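You operate a simulated robot arm through the tools that you are given. There is no shell and no other tool.

You run a simulated two-armed robot. Do the job below in one go: nothing can be reset, and whatever is moved stays where it is left.

Task
Pick up the softener bottle from the top of the tool trolley with one hand, pass it to the other hand and put it on the middle shelf of the tool trolley. Set down upright: softener bottle.
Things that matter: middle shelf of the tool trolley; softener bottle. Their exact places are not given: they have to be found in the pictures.

The check looks at the end state, three seconds after you hand in, the way a careful person would. Anything else that was tipped, shoved, dropped, spilled or broken makes it a failure.

Robot
Two 7-joint arms with two-finger parallel grippers on one trunk, on a base that drives. Base frame: it is fixed to the floor where the robot stands at the start and does not move with it; the origin is under the middle of the robot, x ahead of it, y to its left, z up. Readings come in m, rad, newtons and seconds.
The left shoulder is at the start at [0.06, 0.189, 1.178], the right one opposite. With the tool pointing down near the work surface each hand reaches from about 0.1 to 0.66 m from the robot's upright axis, wherever it stands, measured 20 degrees to its own side. Places, roughly: middle shelf of the tool trolley [0.6, 0.4, 0.5]. Payload 3.43 kg a hand.
The TCP of each hand is the grasp point between the finger pads, 0.03 m short of the fingertips. In the tool frame z runs along the fingers and y along their closing line. Largest opening 0.094 m; finger width 0.028, thickness 0.01; the body of the gripper, 0.05 by 0.096 m, starts 0.055 m behind the TCP.
Orientation is told as [roll, pitch, yaw] about the base's x, y, z axes, in that order, counted from this pose: with the fingers straight down and closing along the base's y, the tool's x points along the base's -x, its y along +y and its z along -z.

Tools
- The arms move only by the tool drive_tool. It takes "left_moves", "right_moves" or both (then of equal length, played together; a hand with none holds still); each is a list of rows, each an object (a shift or turn left out is 0, a gripper value left out holds the last) with "linear": the shift along the tool's x, y, z in cm, a list of three; "rotation": the turn, a rotation vector about the tool's x, y, z in degrees, a list of three; "jaw": the opening, from 0 (shut) to 1 (fully open). In form: [{"linear": [dx, dy, dz], "rotation": [ax, ay, az], "jaw": jaw}, ...]. A call has 1 to 20 rows; each row shifts and turns the commanded pose from where the row before left it, along the tool's axes as they then stand. Rows are played at 5 a second. More than 0.05 m and 0.15 rad between two rows, or a gripper value outside its range, and nothing of the call is played. Where a pose cannot be reached the arm comes as near as it can. A force on the tool above 40 N (or 10 N above the force at the start of the call, whichever is more), or a blocked arm, ends the call early, and 0.2 s more pass. The fingers move at their own pace (about 0.153 m/s each) and stop on an object; they squeeze with about 35 N. The grip force told is the motor's: it shows also when the fingers shut on nothing. Time passes only in rows, and 0.2 s behind the last, so rows that do not move let the fingers close. It gives the time, the measured TCP pose, the force on the tool (base axes), the opening and the grip force at its end, in the units of the frame above (readings bear some noise), with the torque about the TCP (base axes, N m) and any sound that the robot's microphone picked up, and new pictures: "show" is both (left out), scene, wrist or none (wrist: the cameras of the hands that moved).
- Cameras (640 x 400 px; columns grow to the right, rows downward): "scene" is now at [0.0085, 0.0139, 1.7187]; the picture's right is [0.18, -0.98, 0.00], its down [-0.82, -0.15, -0.55] and it looks along [0.54, 0.10, -0.84] (base axes); focal length 282 px, centre (320, 200). "left" rides on the left gripper at [0.076, -0.014, -0.102] in its tool frame; the picture's right is [0.18, 0.98, 0.00], its down [-0.75, 0.14, -0.64] and it looks along [-0.63, 0.12, 0.77] (tool axes); focal length 243 px, centre (320, 200). "right" rides on the right gripper at [0.076, 0.014, -0.102] in its tool frame; the picture's right is [-0.18, 0.98, 0.00], its down [-0.75, -0.14, -0.64] and it looks along [-0.63, -0.12, 0.77] (tool axes); focal length 243 px, centre (320, 200).
- lift_body(by): slides the trunk up (or, below 0, down) by that many m; the arms and the scene camera ride with it, the base frame stays. It gives what a move gives, with no picture.
- steer(legs): drives the robot by 1 to 6 legs, each [ahead, left, turn to the left] in m, m and rad, along the robot's own axes; the way and the turn of a leg run together, so that a leg with both is an arc; at most 1.5 m and 3.142 rad a leg. The arms and the cameras ride along, it lands a little off, and it stops where it bumps. It gives what a move gives, and a new picture of the scene camera.
- head_to(pan, tilt): turns the head with the scene camera to pan (to the left, within 1.501 rad either way) and tilt (down, from -0.506 to 1.204), counted from straight ahead of the robot. It gives what a move gives, and a new picture of the scene camera.
- pixel_to_xyz(camera, pixels): for up to 12 pixels [column, row] of the newest picture of that camera ("zoom" is the newest enlarged one), the place [x, y, z] in the base frame of the surface seen there, good to about 0.003 m. It takes no simulated time.
- close_up(camera, box): a new picture of the part [left, top, right, bottom] of that camera's present view, enlarged. It takes no simulated time.
- close_job(): hands the job in; it is judged then, once.

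Unless the task says otherwise, let go and move clear before handing in.

The tools are called after "Request:" as name(argument=value, ...) on one line, values as JSON. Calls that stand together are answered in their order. drive_tool: Moves the arms, as the interface text tells. Its arguments: {"type":"object","properties":{"left_moves":{"type":"array"},"right_moves":{"type":"array"},"show":{"type":"string","enum":["both","scene","wrist","none"]}},"required":[]} The other tools are called the same way: lift_body (by) slides the trunk up or down; steer (legs) drives the base; head_to (pan, tilt) turns the head that bears the scene camera; pixel_to_xyz (camera, pixels) gives the place of the surface under pixels of a picture; close_up (camera, box) takes an enlarged picture of a part of a camera's view; close_job () hands the job in.

At the start:

```text
t: 0.0
left_position: [0.3796, 0.3562, 1.1893]
left_orientation: [0.0, 0.0, -0.001]
left_force: [0.2, -0.2, -0.2]
left_wrist_torque: [0.02, 0.05, -0.01]
left_opening: 0.0941
left_gripper_force: 0.0
right_position: [0.3484, -0.0183, 1.1054]
right_orientation: [0.001, -0.001, 0.0]
right_force: [0.6, -0.4, 0.1]
right_wrist_torque: [0.0, 0.0, 0.04]
right_opening: 0.0943
right_gripper_force: 0.1
trunk travel left (down, up): [-0.85, 0.14]
robot x, y, heading: [0.0026, -0.0048, -0.0]
head pan, tilt: [0.182, 0.988]
```

scene: 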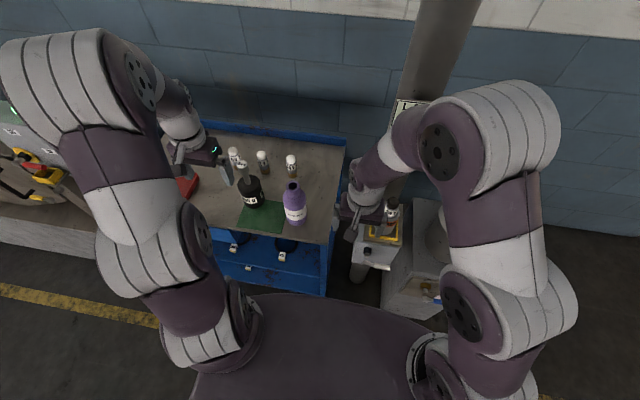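
right: 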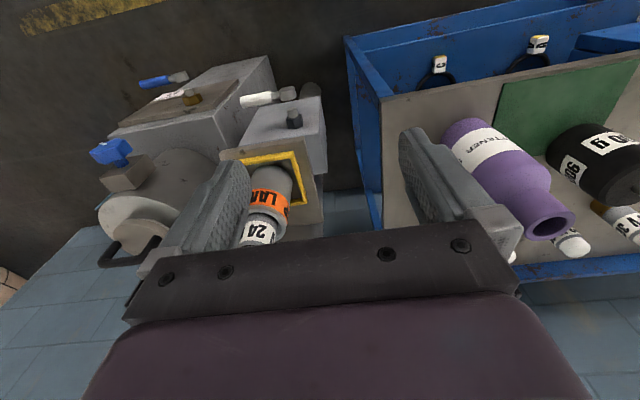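
left: 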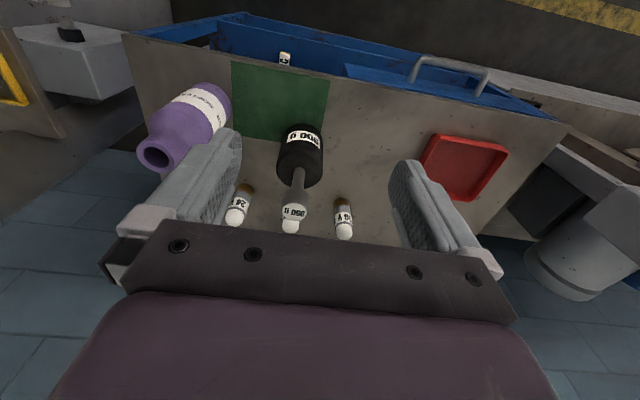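

The scene picture shows a purple bottle near (295,203) whose label reads "..TENER" in the right wrist view, and the blue trolley below it with an open front near (270,265). I'll look at enlarged pictures and measure places before moving.

Request:
close_up(camera="scene", box=[160, 110, 380, 300])

Request:
close_up(camera="right", box=[340, 0, 640, 300])

Request:
pixel_to_xyz(camera="scene", pixels=[[295, 188], [295, 205], [297, 218], [292, 184], [252, 200], [242, 170], [335, 235], [345, 150], [212, 225], [270, 260], [291, 160], [262, 158]])

```text
2.11 times, centred on (270, 205) of scene
```

zoom: 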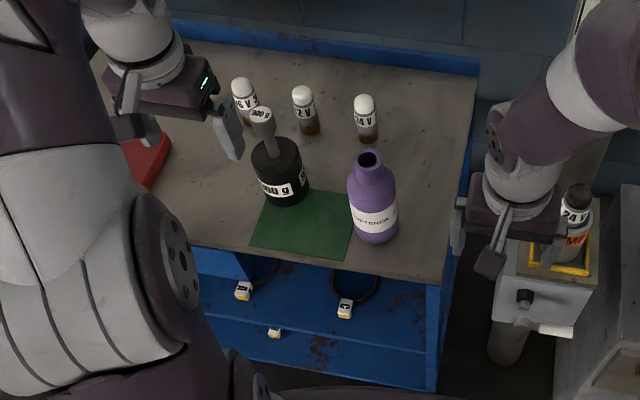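

```text
1.33 times, centred on (490, 150) of right
```

zoom: 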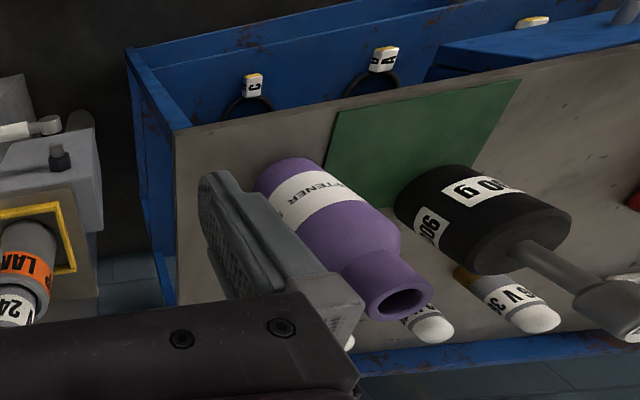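

```text
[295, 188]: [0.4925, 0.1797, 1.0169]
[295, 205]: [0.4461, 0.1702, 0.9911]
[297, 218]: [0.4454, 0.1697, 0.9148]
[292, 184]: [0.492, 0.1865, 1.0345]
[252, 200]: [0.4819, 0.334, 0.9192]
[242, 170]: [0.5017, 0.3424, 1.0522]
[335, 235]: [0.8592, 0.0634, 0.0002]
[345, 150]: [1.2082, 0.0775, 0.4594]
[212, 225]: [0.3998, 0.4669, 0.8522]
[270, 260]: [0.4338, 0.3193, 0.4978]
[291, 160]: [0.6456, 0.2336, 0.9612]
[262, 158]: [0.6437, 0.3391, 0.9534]
```

The purple bottle's label reads "SOFTENER"; it stands at about x 0.48, y 0.18 on the top (z≈0.855), and the middle shelf shows at z≈0.5 through (270,260). I'll turn the head to see the surroundings and the shelf before moving.

Request:
head_to(pan=1.5, tilt=0.6)

Request:
head_to(pan=-1.5, tilt=0.6)

Request:
head_to(pan=0.4, tilt=1.2)

```text
t: 1.5
left_position: [0.3797, 0.3556, 1.1895]
left_orientation: [0.0, 0.0, 0.001]
left_force: [0.1, 0.1, -0.6]
left_wrist_torque: [-0.02, 0.02, 0.01]
left_opening: 0.094
left_gripper_force: 0.0
right_position: [0.349, -0.019, 1.1044]
right_orientation: [0.0, 0.0, 0.0]
right_force: [0.5, 0.1, 0.4]
right_wrist_torque: [0.0, 0.01, -0.01]
right_opening: 0.0938
right_gripper_force: 0.1
trunk travel left (down, up): [-0.85, 0.14]
robot x, y, heading: [-0.0005, -0.0017, 0.0]
head pan, tilt: [1.499, 0.6]
```

scene: 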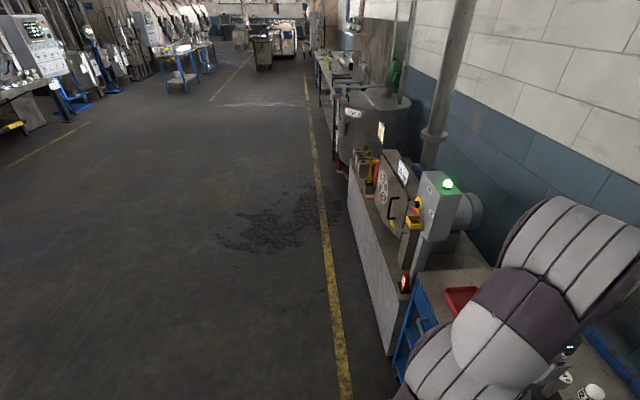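

```text
t: 4.1
left_position: [0.3802, 0.3558, 1.19]
left_orientation: [0.001, 0.0, 0.0]
left_force: [-1.0, 0.2, 1.3]
left_wrist_torque: [0.0, 0.04, 0.05]
left_opening: 0.0938
left_gripper_force: 0.1
right_position: [0.3487, -0.0194, 1.1047]
right_orientation: [0.001, 0.0, 0.0]
right_force: [-0.3, -0.1, -0.2]
right_wrist_torque: [0.0, 0.04, 0.0]
right_opening: 0.0938
right_gripper_force: 0.0
trunk travel left (down, up): [-0.85, 0.14]
robot x, y, heading: [-0.0003, 0.0006, 0.0]
head pan, tilt: [-1.499, 0.6]
```

scene: 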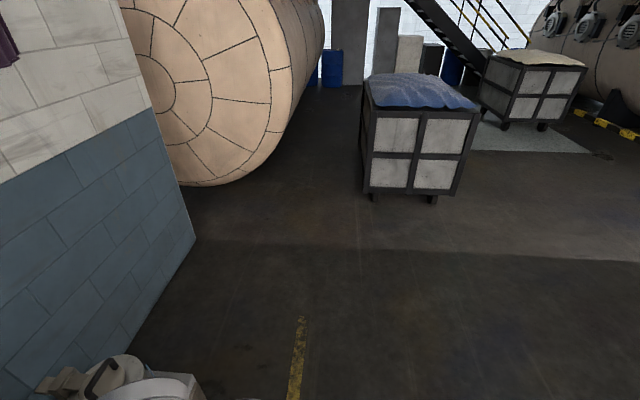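

```text
t: 6.0
left_position: [0.3794, 0.356, 1.1886]
left_orientation: [0.001, -0.001, 0.001]
left_force: [-0.2, -0.5, 0.9]
left_wrist_torque: [-0.01, 0.02, 0.0]
left_opening: 0.094
left_gripper_force: 0.0
right_position: [0.3486, -0.018, 1.1035]
right_orientation: [0.0, 0.0, 0.002]
right_force: [0.4, -0.3, 0.6]
right_wrist_torque: [0.0, -0.02, -0.02]
right_opening: 0.0941
right_gripper_force: 0.1
trunk travel left (down, up): [-0.85, 0.14]
robot x, y, heading: [-0.0033, -0.0004, 0.0]
head pan, tilt: [0.4, 1.201]
```

scene: 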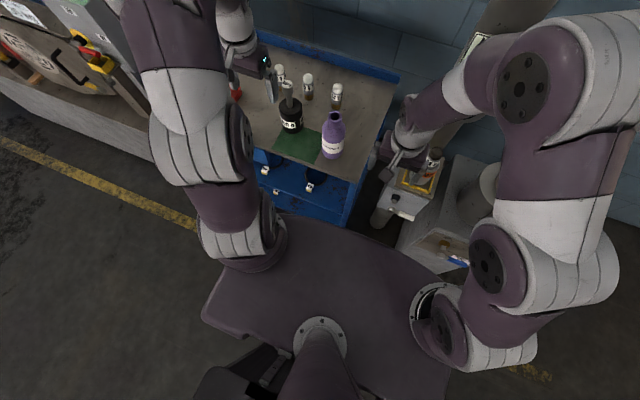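

The floor behind and beside the robot looks open (floor in both side views), so backing off is safe; in this view the shelf shows at (310,195) with tagged ring items. I'll measure a few neighbours of the right hand before backing away.

Request:
pixel_to_xyz(camera="scene", pixels=[[436, 156], [412, 180], [395, 200], [450, 245], [335, 112], [333, 135], [330, 155], [310, 188], [290, 195], [265, 170], [335, 210], [346, 180]])

Request:
close_up(camera="scene", box=[230, 60, 420, 220])

```text
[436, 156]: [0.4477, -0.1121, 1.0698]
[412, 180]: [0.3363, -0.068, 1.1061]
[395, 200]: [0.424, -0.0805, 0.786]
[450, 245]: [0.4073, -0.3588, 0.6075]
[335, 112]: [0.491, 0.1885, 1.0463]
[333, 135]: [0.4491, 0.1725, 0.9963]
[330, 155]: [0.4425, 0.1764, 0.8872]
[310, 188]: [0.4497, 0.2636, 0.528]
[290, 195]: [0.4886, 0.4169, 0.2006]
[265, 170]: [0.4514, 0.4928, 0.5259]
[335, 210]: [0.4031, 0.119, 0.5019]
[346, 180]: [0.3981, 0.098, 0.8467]
```

```text
2.50 times, centred on (325, 140) of scene
```

zoom: 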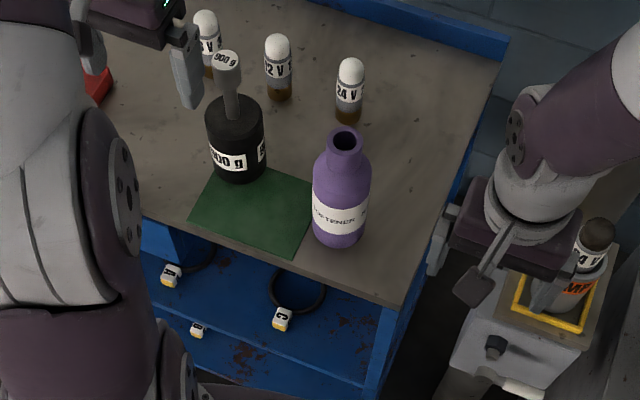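

The right hand has free space behind it (nearest item, the lamp at x≈0.45, lies ahead of it), so I'll back the robot 0.55 m to get a look into the shelf.

Request:
steer(legs=[[-0.55, 0, 0]])

Request:
head_to(pan=0.35, tilt=0.75)

```text
t: 9.1
left_position: [-0.1679, 0.3548, 1.1891]
left_orientation: [0.001, -0.001, -0.003]
left_force: [-0.2, -0.3, -0.5]
left_wrist_torque: [0.0, 0.01, 0.0]
left_opening: 0.0939
left_gripper_force: 0.0
right_position: [-0.2012, -0.0188, 1.1038]
right_orientation: [0.0, 0.0, -0.005]
right_force: [0.9, -0.6, 0.9]
right_wrist_torque: [0.01, 0.03, 0.02]
right_opening: 0.0938
right_gripper_force: 0.0
trunk travel left (down, up): [-0.85, 0.14]
robot x, y, heading: [-0.5504, -0.0028, -0.003]
head pan, tilt: [0.4, 1.201]
```

scene: 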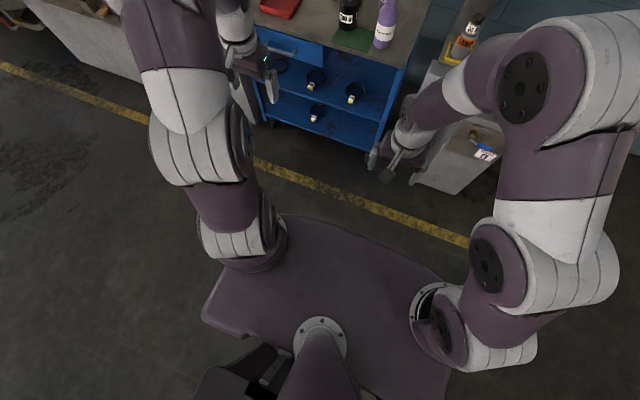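

```text
t: 10.0
left_position: [-0.1683, 0.3551, 1.1893]
left_orientation: [0.0, -0.001, -0.004]
left_force: [0.9, -0.5, -0.5]
left_wrist_torque: [-0.02, -0.02, 0.02]
left_opening: 0.0941
left_gripper_force: 0.2
right_position: [-0.1999, -0.0198, 1.1042]
right_orientation: [0.0, 0.0, -0.004]
right_force: [0.5, 0.9, 0.8]
right_wrist_torque: [0.0, -0.03, 0.0]
right_opening: 0.0943
right_gripper_force: 0.1
trunk travel left (down, up): [-0.85, 0.14]
robot x, y, heading: [-0.5493, 0.0001, -0.005]
head pan, tilt: [0.351, 0.75]
```

scene: 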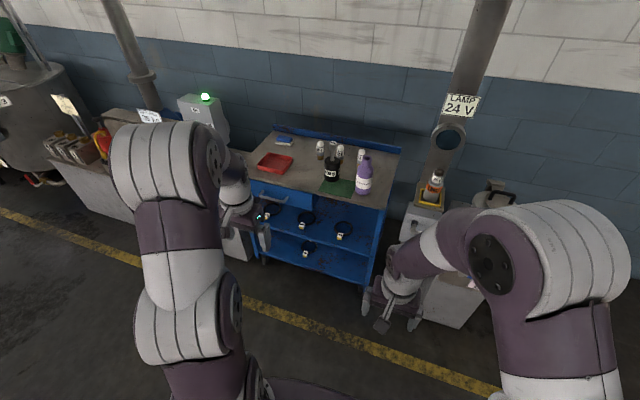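

The open front of the trolley is now visible around (340,230) with two shelves holding ring-shaped tagged things; I'll lower the trunk to look in levelly.

Request:
lift_body(by=-0.45)

Request:
head_to(pan=0.32, tilt=0.45)

Request:
close_up(camera="scene", box=[230, 130, 430, 270])

```text
refused: -0.45 is not a number from -0.4 to 0.4
```

```text
t: 10.8
left_position: [-0.1682, 0.3559, 1.1903]
left_orientation: [0.0, 0.0, -0.005]
left_force: [-0.7, 0.3, -1.2]
left_wrist_torque: [-0.02, 0.02, -0.03]
left_opening: 0.094
left_gripper_force: 0.1
right_position: [-0.1997, -0.0192, 1.1049]
right_orientation: [0.001, 0.0, -0.005]
right_force: [0.0, 0.3, -0.8]
right_wrist_torque: [0.04, -0.01, 0.03]
right_opening: 0.094
right_gripper_force: 0.1
trunk travel left (down, up): [-0.85, 0.14]
robot x, y, heading: [-0.5471, -0.0002, -0.007]
head pan, tilt: [0.319, 0.45]
```

scene: 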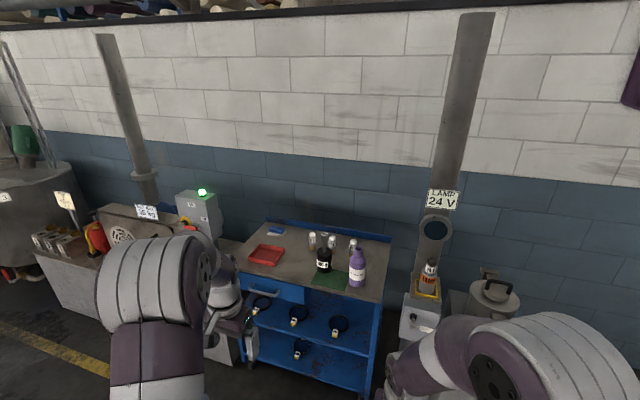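

```text
2.86 times, centred on (330, 200) of scene
```

zoom: 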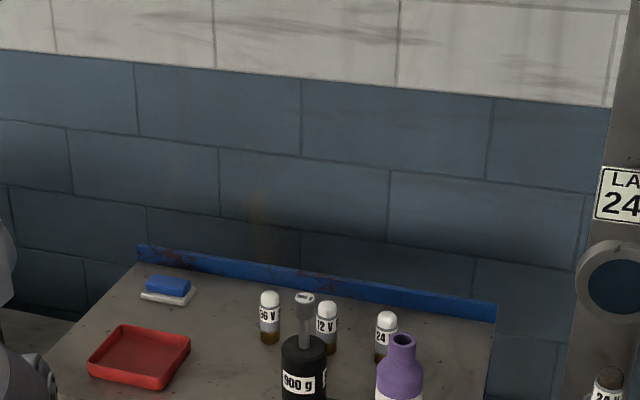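

The trunk steps are limited to 0.4 m, so I'll lower by 0.4 and then look at the shelf.

Request:
lift_body(by=-0.4)

Request:
head_to(pan=0.32, tilt=0.5)

Request:
close_up(camera="scene", box=[220, 160, 420, 300])

```text
t: 14.6
left_position: [-0.1674, 0.3561, 0.7895]
left_orientation: [0.001, 0.0, -0.004]
left_force: [0.0, -0.2, -0.7]
left_wrist_torque: [0.0, -0.03, 0.02]
left_opening: 0.0939
left_gripper_force: 0.0
right_position: [-0.2002, -0.0178, 0.7051]
right_orientation: [0.0, 0.0, -0.004]
right_force: [-0.3, 0.1, -0.1]
right_wrist_torque: [0.0, -0.02, 0.02]
right_opening: 0.0938
right_gripper_force: 0.0
trunk travel left (down, up): [-0.45, 0.54]
robot x, y, heading: [-0.5491, 0.0015, -0.003]
head pan, tilt: [0.319, 0.45]
```

```text
t: 15.3
left_position: [-0.1678, 0.3557, 0.7887]
left_orientation: [0.0, 0.001, -0.004]
left_force: [0.4, -0.6, -0.5]
left_wrist_torque: [-0.01, -0.01, -0.01]
left_opening: 0.0939
left_gripper_force: 0.0
right_position: [-0.201, -0.0183, 0.7037]
right_orientation: [-0.001, -0.001, -0.004]
right_force: [-0.1, 0.1, 0.5]
right_wrist_torque: [0.01, -0.01, 0.01]
right_opening: 0.0944
right_gripper_force: 0.0
trunk travel left (down, up): [-0.45, 0.54]
robot x, y, heading: [-0.5492, -0.0028, -0.005]
head pan, tilt: [0.319, 0.499]
```

scene: 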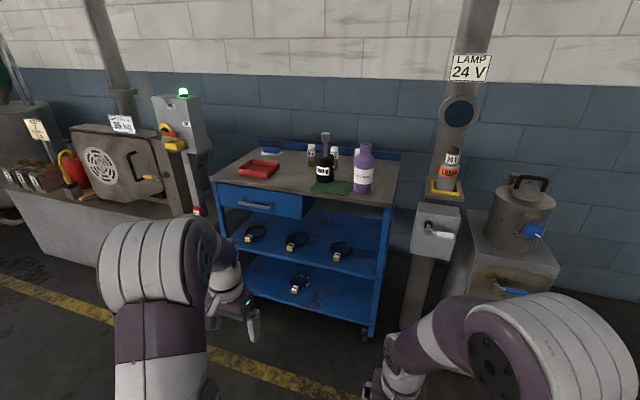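

```text
2.86 times, centred on (320, 230) of scene
```

zoom: 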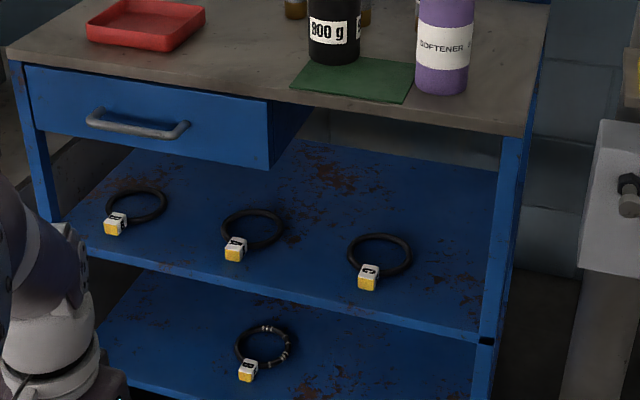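

The middle shelf is clear except for three tagged rings near its front; a drawer takes the upper left. I'll measure the shelf's edges, the rings and the drawer.

Request:
pixel_to_xyz(camera="zoom", pixels=[[480, 330], [445, 310], [440, 250], [470, 180], [490, 175], [380, 240], [412, 255], [368, 283], [350, 150], [330, 110], [268, 160], [510, 200]])

Request:
pixel_to_xyz(camera="zoom", pixels=[[252, 215], [285, 235], [235, 255], [135, 195], [500, 160], [525, 120], [400, 150], [440, 85], [445, 20], [440, 60], [65, 215], [300, 130]])

Request:
close_up(camera="scene", box=[290, 130, 420, 280])

```text
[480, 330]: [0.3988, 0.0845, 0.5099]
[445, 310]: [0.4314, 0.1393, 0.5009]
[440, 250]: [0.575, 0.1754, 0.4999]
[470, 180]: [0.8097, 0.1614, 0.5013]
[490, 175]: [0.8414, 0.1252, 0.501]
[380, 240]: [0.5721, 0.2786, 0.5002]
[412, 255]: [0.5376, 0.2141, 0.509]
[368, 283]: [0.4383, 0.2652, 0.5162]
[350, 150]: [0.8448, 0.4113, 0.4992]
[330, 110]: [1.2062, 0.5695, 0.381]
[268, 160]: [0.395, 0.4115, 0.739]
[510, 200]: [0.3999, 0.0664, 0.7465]
```

```text
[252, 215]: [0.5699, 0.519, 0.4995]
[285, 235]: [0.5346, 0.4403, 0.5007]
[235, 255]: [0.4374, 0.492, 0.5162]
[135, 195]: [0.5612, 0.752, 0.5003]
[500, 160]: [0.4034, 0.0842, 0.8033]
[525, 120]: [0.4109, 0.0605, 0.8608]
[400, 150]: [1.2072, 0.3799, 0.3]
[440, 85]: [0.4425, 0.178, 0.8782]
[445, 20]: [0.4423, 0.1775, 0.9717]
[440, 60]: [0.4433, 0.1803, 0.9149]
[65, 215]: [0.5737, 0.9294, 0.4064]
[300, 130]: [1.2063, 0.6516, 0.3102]
```

```text
2.67 times, centred on (355, 205) of scene
```

zoom: 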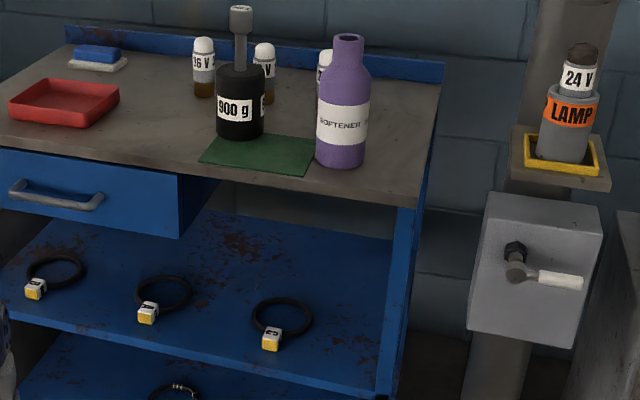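

The shelf sits at z≈0.500, x 0.40–0.86, with ring C around y 0.21–0.31 and ring B around y 0.44–0.54, which leaves a free gap at y≈0.37; the bottle is about 0.077 m wide at (0.48, 0.18). I'll measure ring edges and the bottle profile more exactly with a tighter enlargement.

Request:
close_up(camera="scene", box=[270, 220, 390, 295])

Request:
pixel_to_xyz(camera="zoom", pixels=[[300, 120], [305, 150], [430, 160], [415, 140], [325, 180], [400, 240], [210, 130], [195, 140], [200, 110], [160, 160], [140, 190], [260, 200]])

Request:
close_up(camera="scene", box=[330, 130, 400, 200])

```text
5.33 times, centred on (330, 258) of scene
```

zoom: 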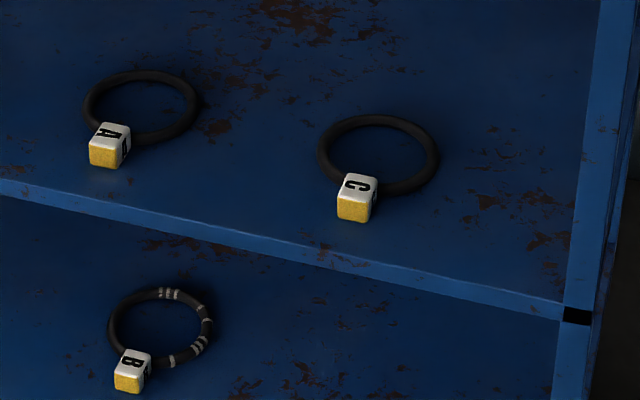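

```text
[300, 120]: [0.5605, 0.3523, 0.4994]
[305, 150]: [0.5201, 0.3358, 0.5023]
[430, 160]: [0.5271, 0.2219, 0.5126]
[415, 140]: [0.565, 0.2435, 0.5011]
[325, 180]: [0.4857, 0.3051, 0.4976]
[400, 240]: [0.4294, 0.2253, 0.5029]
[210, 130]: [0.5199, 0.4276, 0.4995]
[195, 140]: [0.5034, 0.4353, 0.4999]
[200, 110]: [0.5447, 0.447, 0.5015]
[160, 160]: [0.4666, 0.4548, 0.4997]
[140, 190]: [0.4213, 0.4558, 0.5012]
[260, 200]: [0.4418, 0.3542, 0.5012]
```

```text
5.71 times, centred on (365, 165) of scene
```

zoom: 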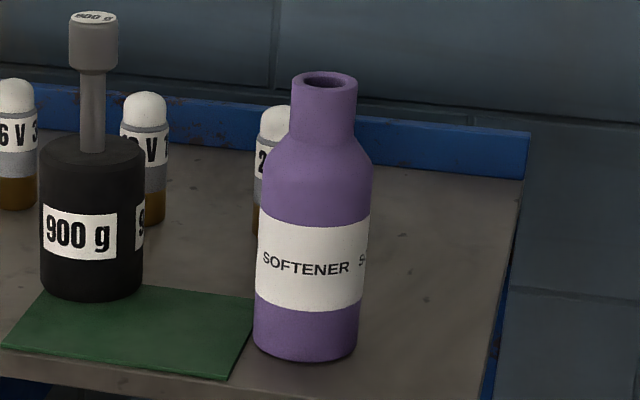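

Ring C's left edge is near y≈0.32 and ring A's right edge near y≈0.44, so a spot about (0.46, 0.38) leaves roughly 4 cm around the bottle. The bottle's neck in this enlargement runs from (322,90) to (322,138); I'll measure its profile.

Request:
pixel_to_xyz(camera="zoom", pixels=[[322, 96], [322, 115], [322, 136], [318, 155], [316, 175], [312, 210], [308, 300], [305, 350], [300, 370], [324, 76], [92, 18], [105, 145]])

Request:
lift_body(by=0.4)

```text
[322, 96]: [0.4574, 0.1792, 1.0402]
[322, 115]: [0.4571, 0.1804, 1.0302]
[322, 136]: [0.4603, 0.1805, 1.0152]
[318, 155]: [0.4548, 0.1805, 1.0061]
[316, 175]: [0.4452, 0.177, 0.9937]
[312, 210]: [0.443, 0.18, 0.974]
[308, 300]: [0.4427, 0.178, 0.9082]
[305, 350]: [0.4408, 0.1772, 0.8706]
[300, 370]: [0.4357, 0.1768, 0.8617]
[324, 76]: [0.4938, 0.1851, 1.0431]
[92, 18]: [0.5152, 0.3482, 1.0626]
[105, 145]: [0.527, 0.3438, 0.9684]
```

```text
t: 19.1
left_position: [-0.1668, 0.3553, 1.1886]
left_orientation: [0.0, 0.001, -0.004]
left_force: [-0.2, 0.4, 0.2]
left_wrist_torque: [-0.04, -0.01, 0.0]
left_opening: 0.0939
left_gripper_force: 0.0
right_position: [-0.2013, -0.0187, 1.1049]
right_orientation: [0.001, 0.0, -0.005]
right_force: [0.9, 0.4, 0.5]
right_wrist_torque: [-0.03, 0.03, -0.02]
right_opening: 0.094
right_gripper_force: 0.0
trunk travel left (down, up): [-0.85, 0.14]
robot x, y, heading: [-0.5493, 0.0006, -0.003]
head pan, tilt: [0.319, 0.499]
```

The neck runs z≈1.010–1.045 with its axis at about (0.480, 0.180), and the table top is at z≈0.86. I'll drive left 0.20 and then forward 0.5 so the right hand faces the bottle.

Request:
steer(legs=[[0, 0.2, 0], [0.5, 0, 0]])

Request:
head_to(pan=0.0, tilt=0.95)

```text
t: 23.2
left_position: [0.3289, 0.5528, 1.1909]
left_orientation: [0.0, -0.001, -0.006]
left_force: [-0.8, -0.6, -0.2]
left_wrist_torque: [0.01, 0.0, -0.02]
left_opening: 0.094
left_gripper_force: 0.0
right_position: [0.296, 0.1794, 1.1034]
right_orientation: [-0.001, 0.0, -0.007]
right_force: [0.1, -0.3, 0.8]
right_wrist_torque: [-0.01, -0.01, 0.02]
right_opening: 0.0938
right_gripper_force: 0.0
trunk travel left (down, up): [-0.85, 0.14]
robot x, y, heading: [-0.0532, 0.2013, -0.006]
head pan, tilt: [0.319, 0.499]
```

scene: 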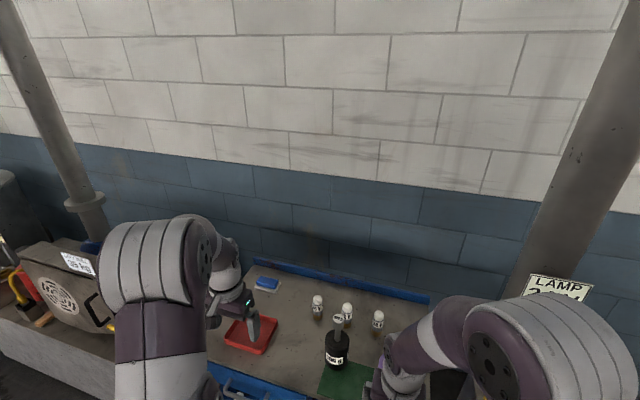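

```text
t: 24.1
left_position: [0.3291, 0.5537, 1.1896]
left_orientation: [0.0, 0.001, -0.008]
left_force: [0.3, -0.7, 0.7]
left_wrist_torque: [0.02, 0.0, 0.0]
left_opening: 0.0938
left_gripper_force: 0.0
right_position: [0.2974, 0.1779, 1.1048]
right_orientation: [-0.001, 0.001, -0.006]
right_force: [-0.1, -0.1, -0.4]
right_wrist_torque: [-0.01, 0.0, -0.02]
right_opening: 0.0938
right_gripper_force: 0.0
trunk travel left (down, up): [-0.85, 0.14]
robot x, y, heading: [-0.055, 0.1999, -0.009]
head pan, tilt: [0.0, 0.949]
```

scene: 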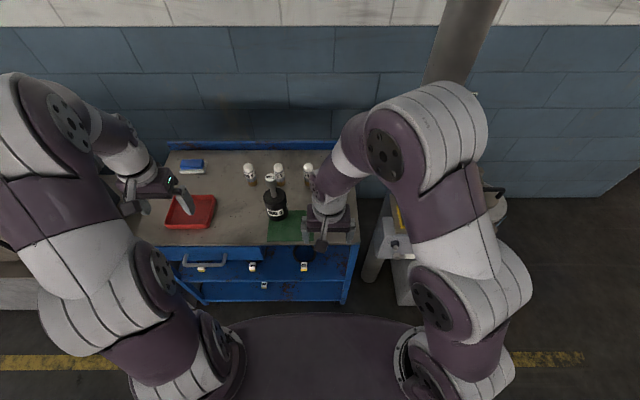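

The right hand is now at (0.297, 0.178, 1.105), straight in front of the bottle at the same y. I'll raise it 6 cm and move it forward 18 cm over the bottle, then check in the wrist view.

Request:
drive_tool(right_moves=[{"linear": [0, 0, -3], "jaw": 1}, {"linear": [0, 0, -3]}, {"linear": [-3, 0, 0]}, {"linear": [-3, 0, 0]}, {"linear": [-3, 0, 0]}, {"linear": [-3, 0, 0]}, {"linear": [-3, 0, 0]}, {"linear": [-3, 0, 0]}, {}], show="both")

```text
t: 26.1
left_position: [0.3302, 0.5533, 1.1894]
left_orientation: [0.001, -0.001, -0.006]
left_force: [0.1, -0.8, 0.0]
left_wrist_torque: [0.0, 0.0, -0.01]
left_opening: 0.094
left_gripper_force: 0.1
right_position: [0.4659, 0.1736, 1.1544]
right_orientation: [-0.001, 0.0, -0.005]
right_force: [-0.5, 0.5, 1.3]
right_wrist_torque: [-0.01, 0.0, 0.01]
right_opening: 0.0939
right_gripper_force: 0.1
right hand out of reach, approached as far as the arm can: row 8
trunk travel left (down, up): [-0.85, 0.14]
robot x, y, heading: [-0.0533, 0.2019, -0.014]
head pan, tilt: [0.0, 0.949]
```

scene: 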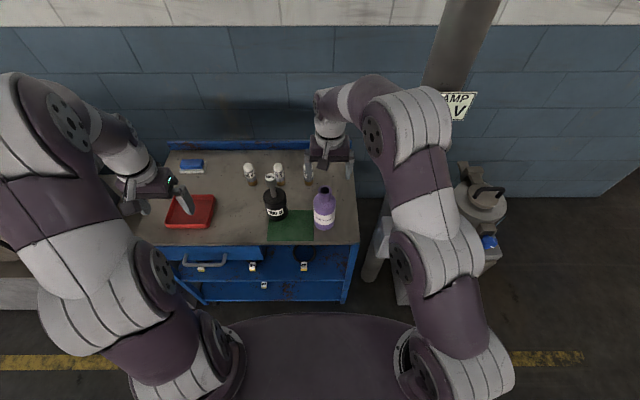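
right: 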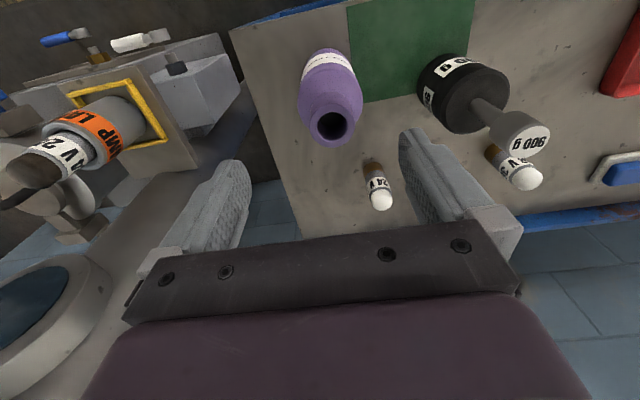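

The hand came up 1 cm short in x (0.466) because it is near its reach at this height; the bottle's mouth shows at (333,125). I'll drive 5 cm forward (back to the starting distance) and re-measure from the wrist camera.

Request:
steer(legs=[[0.05, 0, 0]])

Request:
drive_tool(right_moves=[{"linear": [0, 0, 0]}], show="wrist")

Request:
close_up(camera="right", box=[250, 20, 410, 180])

```text
t: 27.1
left_position: [0.3762, 0.5519, 1.192]
left_orientation: [0.0, -0.005, -0.007]
left_force: [-1.0, 0.1, 0.5]
left_wrist_torque: [-0.01, -0.04, 0.0]
left_opening: 0.0941
left_gripper_force: 0.1
right_position: [0.5095, 0.1732, 1.1567]
right_orientation: [0.0, -0.005, -0.006]
right_force: [0.0, 0.0, -0.8]
right_wrist_torque: [0.03, -0.01, 0.01]
right_opening: 0.0941
right_gripper_force: 0.1
trunk travel left (down, up): [-0.85, 0.14]
robot x, y, heading: [-0.0025, 0.1981, -0.003]
head pan, tilt: [0.0, 0.949]
```

scene: 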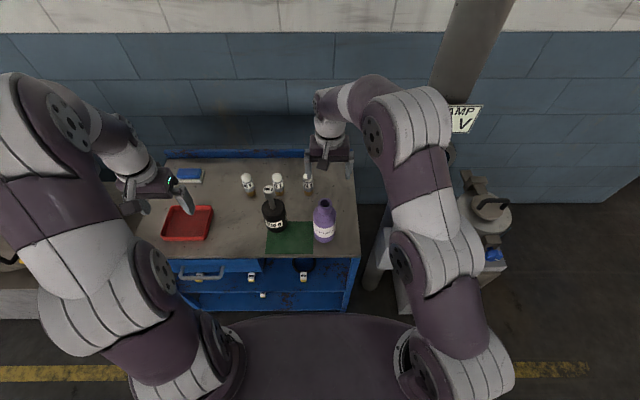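

```text
t: 27.5
left_position: [0.3775, 0.5535, 1.1908]
left_orientation: [0.001, -0.002, -0.008]
left_force: [-0.7, -0.9, 0.4]
left_wrist_torque: [-0.02, -0.04, 0.0]
left_opening: 0.094
left_gripper_force: 0.1
right_position: [0.5128, 0.1737, 1.1544]
right_orientation: [0.001, -0.001, -0.008]
right_force: [0.0, 0.1, -0.2]
right_wrist_torque: [-0.01, -0.05, -0.01]
right_opening: 0.094
right_gripper_force: 0.0
trunk travel left (down, up): [-0.85, 0.14]
robot x, y, heading: [-0.0027, 0.2012, -0.006]
head pan, tilt: [0.0, 0.949]
```

right: 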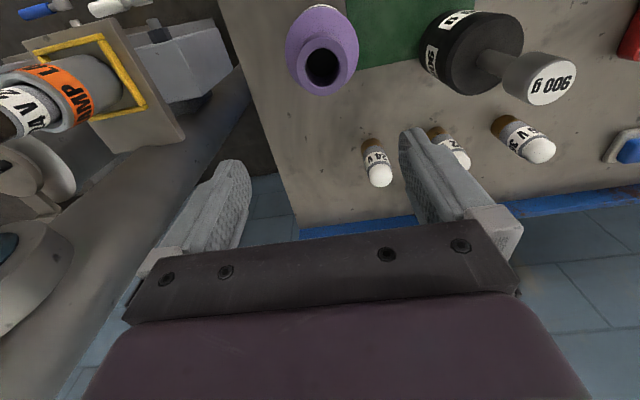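

```text
2.50 times, centred on (330, 100) of right
```

zoom: 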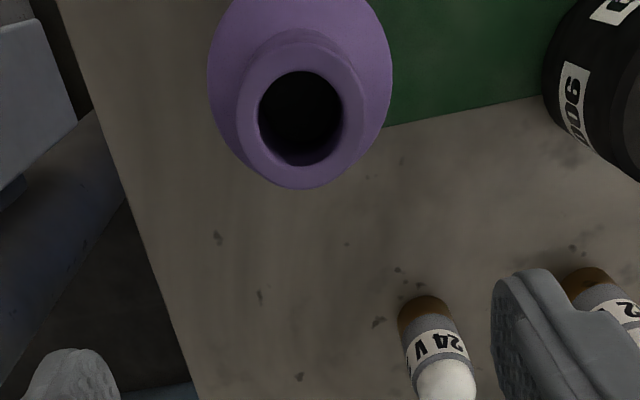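

The bottle's mouth is clear in the enlarged wrist picture, rim from (243,115) to (365,115). I'll measure the rim to fix its axis.

Request:
pixel_to_xyz(camera="zoom", pixels=[[248, 115], [358, 113], [302, 178], [303, 56], [260, 75], [345, 75], [262, 155], [345, 155], [212, 70], [388, 70]])

```text
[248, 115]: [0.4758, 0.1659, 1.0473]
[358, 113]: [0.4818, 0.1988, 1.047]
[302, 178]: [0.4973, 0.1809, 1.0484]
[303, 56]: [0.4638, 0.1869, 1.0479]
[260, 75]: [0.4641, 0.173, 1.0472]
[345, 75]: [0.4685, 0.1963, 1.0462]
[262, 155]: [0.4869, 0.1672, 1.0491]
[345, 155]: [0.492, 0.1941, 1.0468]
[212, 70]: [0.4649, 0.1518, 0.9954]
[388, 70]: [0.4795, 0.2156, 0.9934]
```

The rim centre is at (0.480, 0.183, 1.047), and the hand is at (0.513, 0.174). I'll shift the hand 3.3 cm back and 0.9 cm left at this height, then check.

Request:
drive_tool(right_moves=[{"linear": [1.7, 0.5, 0]}, {"linear": [1.6, 0.4, 0]}, {}, {}], show="wrist")

```text
t: 28.5
left_position: [0.3808, 0.5522, 1.1891]
left_orientation: [0.001, -0.001, -0.005]
left_force: [-0.3, -0.4, 0.5]
left_wrist_torque: [-0.03, 0.01, 0.03]
left_opening: 0.0944
left_gripper_force: 0.2
right_position: [0.481, 0.1815, 1.1546]
right_orientation: [0.001, 0.002, -0.008]
right_force: [0.2, -0.6, 0.7]
right_wrist_torque: [0.0, -0.01, -0.01]
right_opening: 0.0941
right_gripper_force: 0.2
trunk travel left (down, up): [-0.85, 0.14]
robot x, y, heading: [-0.0047, 0.1956, -0.006]
head pan, tilt: [0.0, 0.949]
```

right: 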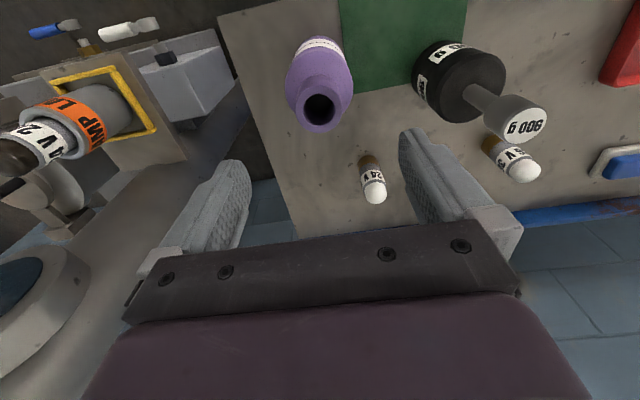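

The mouth is at (320,108), matching a hand centred on the neck. I'll lower 10.6 cm so the fingertips straddle the neck with the TCP at the rim (tips about z 1.018).

Request:
drive_tool(right_moves=[{"linear": [0, 0, 2]}, {"linear": [0, 0, 2]}, {"linear": [0, 0, 2]}, {"linear": [0, 0, 2]}, {"linear": [0, 0, 1.5]}, {"linear": [0, 0, 1.1]}, {}, {}], show="both")

Request:
close_up(camera="scene", box=[260, 130, 400, 270])

```text
t: 30.3
left_position: [0.3803, 0.5531, 1.1886]
left_orientation: [0.001, 0.0, -0.007]
left_force: [0.1, -0.4, -0.5]
left_wrist_torque: [0.01, -0.01, 0.02]
left_opening: 0.0942
left_gripper_force: 0.0
right_position: [0.4802, 0.1833, 1.0489]
right_orientation: [0.001, -0.001, -0.007]
right_force: [-1.3, 0.2, 0.1]
right_wrist_torque: [0.01, 0.03, -0.01]
right_opening: 0.0937
right_gripper_force: 0.0
trunk travel left (down, up): [-0.85, 0.14]
robot x, y, heading: [-0.0047, 0.2011, -0.006]
head pan, tilt: [0.0, 0.949]
```

scene: 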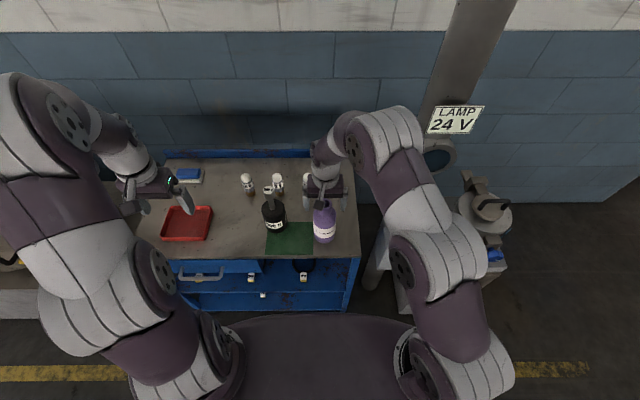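
right: 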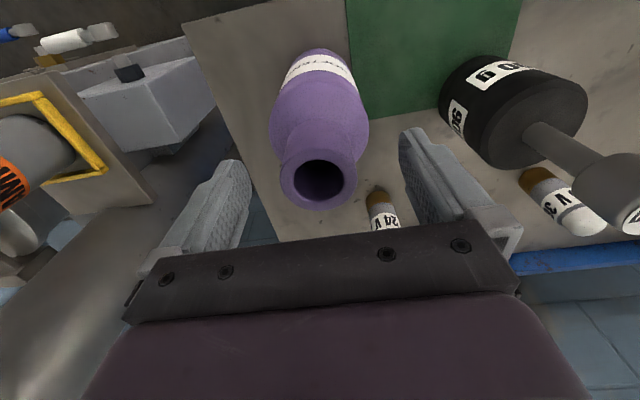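

```text
2.86 times, centred on (330, 200) of scene
```

zoom: 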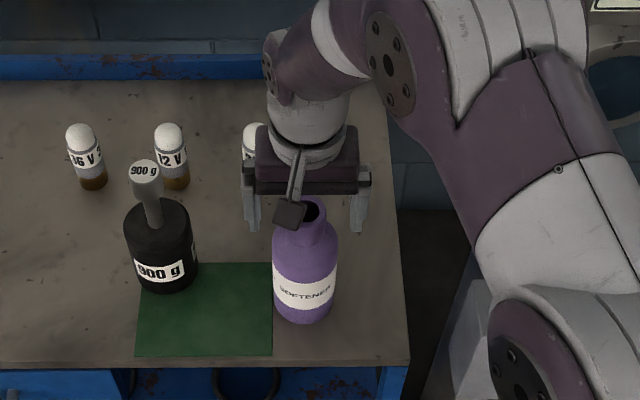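

The fingers straddle the neck evenly (rim at (318,180), pads at columns 230 and 415). I'll lower 4 mm more and close the gripper.

Request:
drive_tool(right_moves=[{"linear": [0, 0, 0.4]}, {"jaw": 0}, {}, {}, {}, {}], show="both")

Request:
close_up(camera="scene", box=[260, 130, 400, 270])

```text
t: 31.7
left_position: [0.38, 0.5514, 1.1898]
left_orientation: [0.0, 0.0, -0.006]
left_force: [0.3, 0.0, 0.1]
left_wrist_torque: [-0.04, 0.02, -0.01]
left_opening: 0.0943
left_gripper_force: 0.0
right_position: [0.4809, 0.1824, 1.0436]
right_orientation: [0.001, 0.001, -0.008]
right_force: [1.0, -1.2, -0.3]
right_wrist_torque: [-0.05, -0.21, -0.05]
right_opening: 0.0401
right_gripper_force: 34.6
trunk travel left (down, up): [-0.85, 0.14]
robot x, y, heading: [-0.0057, 0.2013, -0.001]
head pan, tilt: [0.0, 0.949]
```

scene: 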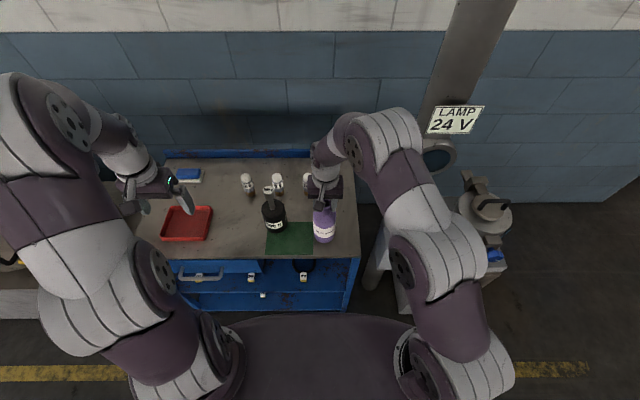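
right: 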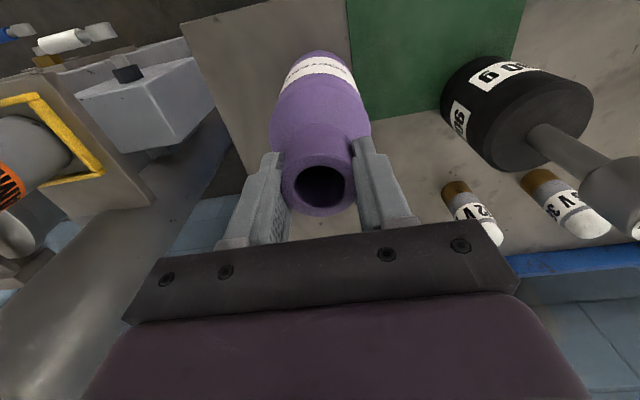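

```text
2.86 times, centred on (330, 200) of scene
```

zoom: 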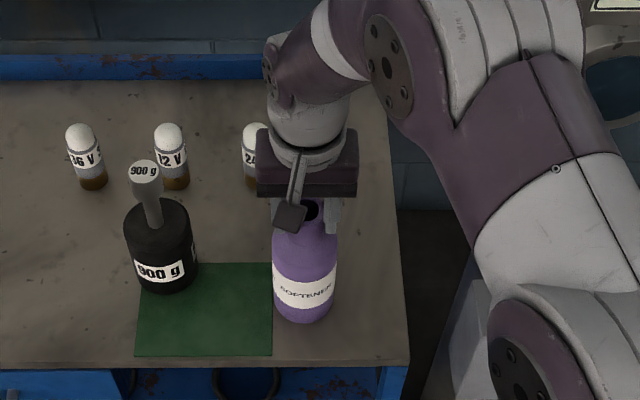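

The fingers hold the neck (opening 0.040 m, 34.6 N). I'll lift slowly by 8 cm and read the weight.

Request:
drive_tool(right_moves=[{"linear": [0, 0, -0.5]}, {"linear": [0, 0, -0.5]}, {"linear": [0, 0, -1]}, {"linear": [0, 0, -1]}, {"linear": [0, 0, -1]}, {"linear": [0, 0, -1]}, {"linear": [0, 0, -1]}, {"linear": [0, 0, -1]}, {"linear": [0, 0, -1]}, {}, {}], show="both")

```text
t: 34.1
left_position: [0.3809, 0.5516, 1.1892]
left_orientation: [0.001, 0.0, -0.008]
left_force: [0.2, -0.4, -0.2]
left_wrist_torque: [-0.01, 0.03, 0.01]
left_opening: 0.0941
left_gripper_force: 0.1
right_position: [0.4823, 0.1821, 1.1235]
right_orientation: [0.001, -0.002, -0.007]
right_force: [-0.3, 0.3, -5.6]
right_wrist_torque: [0.0, -0.01, -0.02]
right_opening: 0.0399
right_gripper_force: 35.1
trunk travel left (down, up): [-0.85, 0.14]
robot x, y, heading: [-0.0047, 0.1983, -0.002]
head pan, tilt: [0.0, 0.949]
```

scene: 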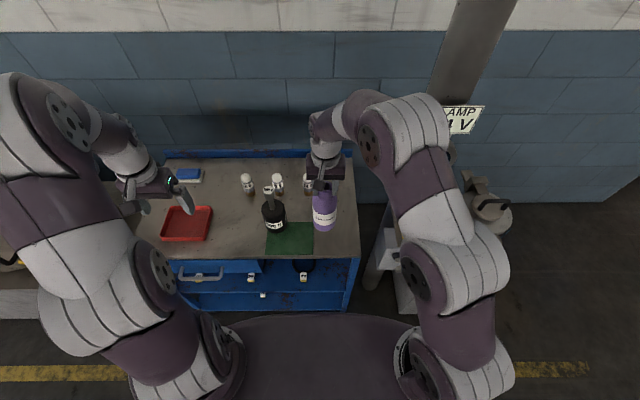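
right: 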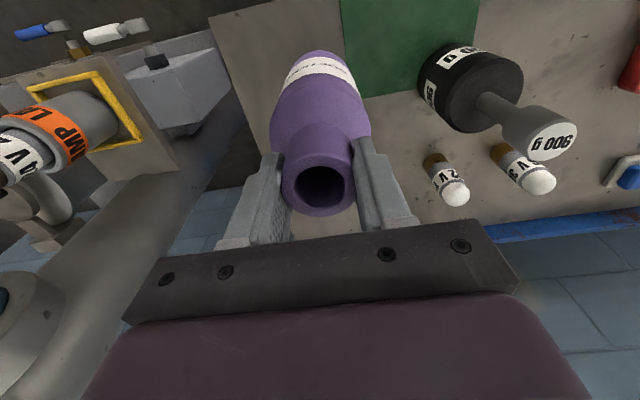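

The bottle hangs free and steady (5.6 N, about 0.57 kg) with 8 cm under it. I'll back the robot straight out 0.5 m to hand over in open space.

Request:
steer(legs=[[-0.5, 0, 0]])

Request:
close_up(camera="right", box=[160, 0, 480, 240])

Request:
pixel_to_xyz(camera="scene", pixels=[[50, 110], [100, 140], [20, 160], [150, 185], [385, 130], [430, 120], [320, 215], [330, 150]])

```text
t: 37.0
left_position: [-0.119, 0.5566, 1.1897]
left_orientation: [0.0, 0.0, -0.006]
left_force: [-0.7, 1.3, 0.3]
left_wrist_torque: [-0.03, 0.0, -0.02]
left_opening: 0.094
left_gripper_force: 0.0
right_position: [-0.0174, 0.1845, 1.1231]
right_orientation: [-0.001, 0.002, -0.005]
right_force: [-0.7, 0.2, -5.3]
right_wrist_torque: [0.01, 0.02, 0.03]
right_opening: 0.04
right_gripper_force: 34.9
trunk travel left (down, up): [-0.85, 0.14]
robot x, y, heading: [-0.5026, 0.2043, -0.011]
head pan, tilt: [0.0, 0.949]
```

scene: 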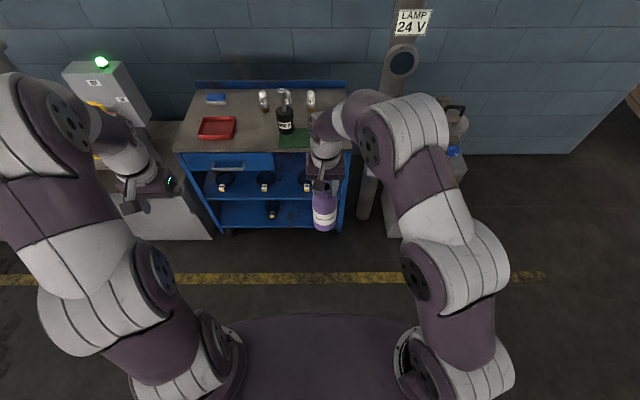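

```text
1.67 times, centred on (320, 120) of right
```

zoom: 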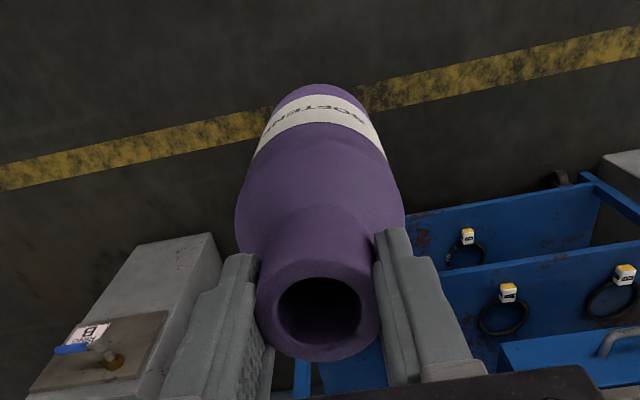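

```text
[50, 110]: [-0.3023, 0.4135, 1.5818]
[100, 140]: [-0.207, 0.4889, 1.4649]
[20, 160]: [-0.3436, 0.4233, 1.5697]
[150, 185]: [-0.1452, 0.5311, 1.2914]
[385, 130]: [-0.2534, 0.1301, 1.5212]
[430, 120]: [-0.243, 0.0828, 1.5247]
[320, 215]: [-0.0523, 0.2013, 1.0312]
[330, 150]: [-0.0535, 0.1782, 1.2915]
```

The bottle hangs upright in the right hand at (-0.017, 0.185, 1.123) and the robot stands clear of the trolley. I'll lower the right hand 14 cm and bring it a bit forward and left for the handover, while the left hand yaws to the right and tilts up so its fingers point forward-right, 20° below level.

Request:
drive_tool(right_moves=[{"linear": [-0.2, 0.6, 2]}, {"linear": [-0.2, 0.6, 2]}, {"linear": [-0.2, 0.6, 2]}, {"linear": [-0.2, 0.6, 2]}, {"linear": [-0.2, 0.6, 2]}, {"linear": [-0.2, 0.5, 2]}, {"linear": [-0.3, 0.5, 2]}, {}, {}], show="none")

Request:
drive_tool(left_moves=[{"rotation": [0, 0, 7], "jaw": 1}, {"rotation": [0, 0, 7]}, {"rotation": [0, 0, 7]}, {"rotation": [0, 0, 7]}, {"rotation": [0, 0, 7]}, {"rotation": [0, 0, 7]}, {"rotation": [0, 0, 8]}, {"rotation": [0, -7, 0]}, {"rotation": [0, -7, 0]}, {"rotation": [0, -7, 0]}, {"rotation": [0, -7, 0]}, {"rotation": [0, -7, 0]}, {"rotation": [0, -7, 0]}, {"rotation": [0, -7, 0]}, {"rotation": [0, -7, 0]}, {"rotation": [0, -7, 0]}, {"rotation": [0, -7, 0]}, {}], show="both")

```text
t: 39.0
left_position: [-0.1204, 0.5568, 1.1893]
left_orientation: [-0.001, 0.0, -0.009]
left_force: [0.4, -0.3, -0.8]
left_wrist_torque: [-0.01, 0.02, -0.01]
left_opening: 0.0941
left_gripper_force: 0.1
right_position: [-0.0027, 0.2258, 0.9832]
right_orientation: [0.001, 0.0, -0.004]
right_force: [-0.9, -0.3, -5.9]
right_wrist_torque: [0.0, 0.01, 0.02]
right_opening: 0.0399
right_gripper_force: 34.8
trunk travel left (down, up): [-0.85, 0.14]
robot x, y, heading: [-0.5051, 0.2035, -0.007]
head pan, tilt: [0.0, 0.949]
```

```text
t: 42.8
left_position: [-0.1203, 0.517, 1.151]
left_orientation: [0.01, -0.862, -0.882]
left_force: [0.8, 0.1, -0.1]
left_wrist_torque: [0.0, -0.03, 0.02]
left_opening: 0.094
left_gripper_force: 0.0
left hand out of reach, approached as far as the arm can: row 13, 14, 15, 16, 17
right_position: [-0.0018, 0.2256, 0.9841]
right_orientation: [0.001, 0.001, -0.005]
right_force: [0.1, -0.2, -4.9]
right_wrist_torque: [0.01, 0.01, 0.01]
right_opening: 0.0399
right_gripper_force: 34.9
trunk travel left (down, up): [-0.85, 0.14]
robot x, y, heading: [-0.502, 0.204, -0.002]
head pan, tilt: [0.0, 0.949]
```

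scene: 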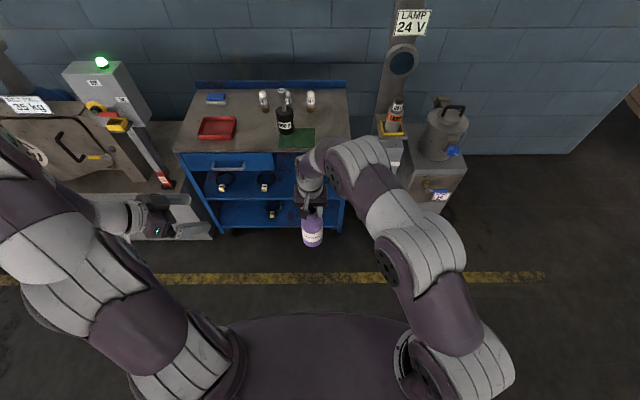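
left: 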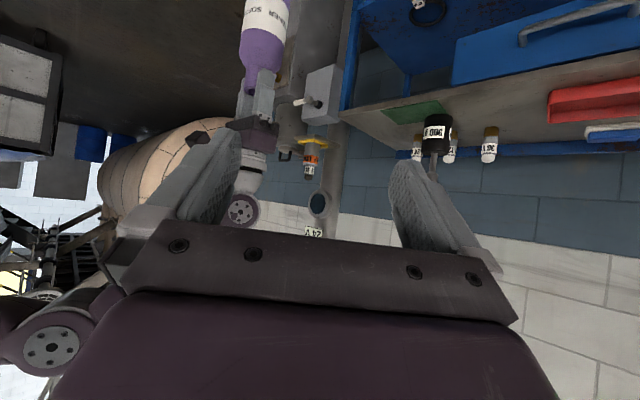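

The left hand stopped at pitch -49° because the wrist limit binds this far out to the left; the right hand holds the bottle at (-0.002, 0.226, 0.984). I'll turn the left pitch back by 21° while holding still to see which pose the commands continue from.

Request:
drive_tool(left_moves=[{"rotation": [0, 7, 0]}, {"rotation": [0, 7, 0]}, {"rotation": [0, 7, 0]}, {}], show="none")

```text
t: 43.8
left_position: [-0.1194, 0.5175, 1.1504]
left_orientation: [0.007, -0.497, -0.876]
left_force: [-0.9, 0.8, -0.4]
left_wrist_torque: [0.07, 0.04, 0.0]
left_opening: 0.0943
left_gripper_force: 0.1
right_position: [-0.0014, 0.2255, 0.9836]
right_orientation: [0.0, -0.001, -0.005]
right_force: [0.0, -0.3, -6.2]
right_wrist_torque: [0.0, -0.01, -0.01]
right_opening: 0.0397
right_gripper_force: 35.3
trunk travel left (down, up): [-0.85, 0.14]
robot x, y, heading: [-0.5061, 0.2042, -0.004]
head pan, tilt: [0.0, 0.949]
```

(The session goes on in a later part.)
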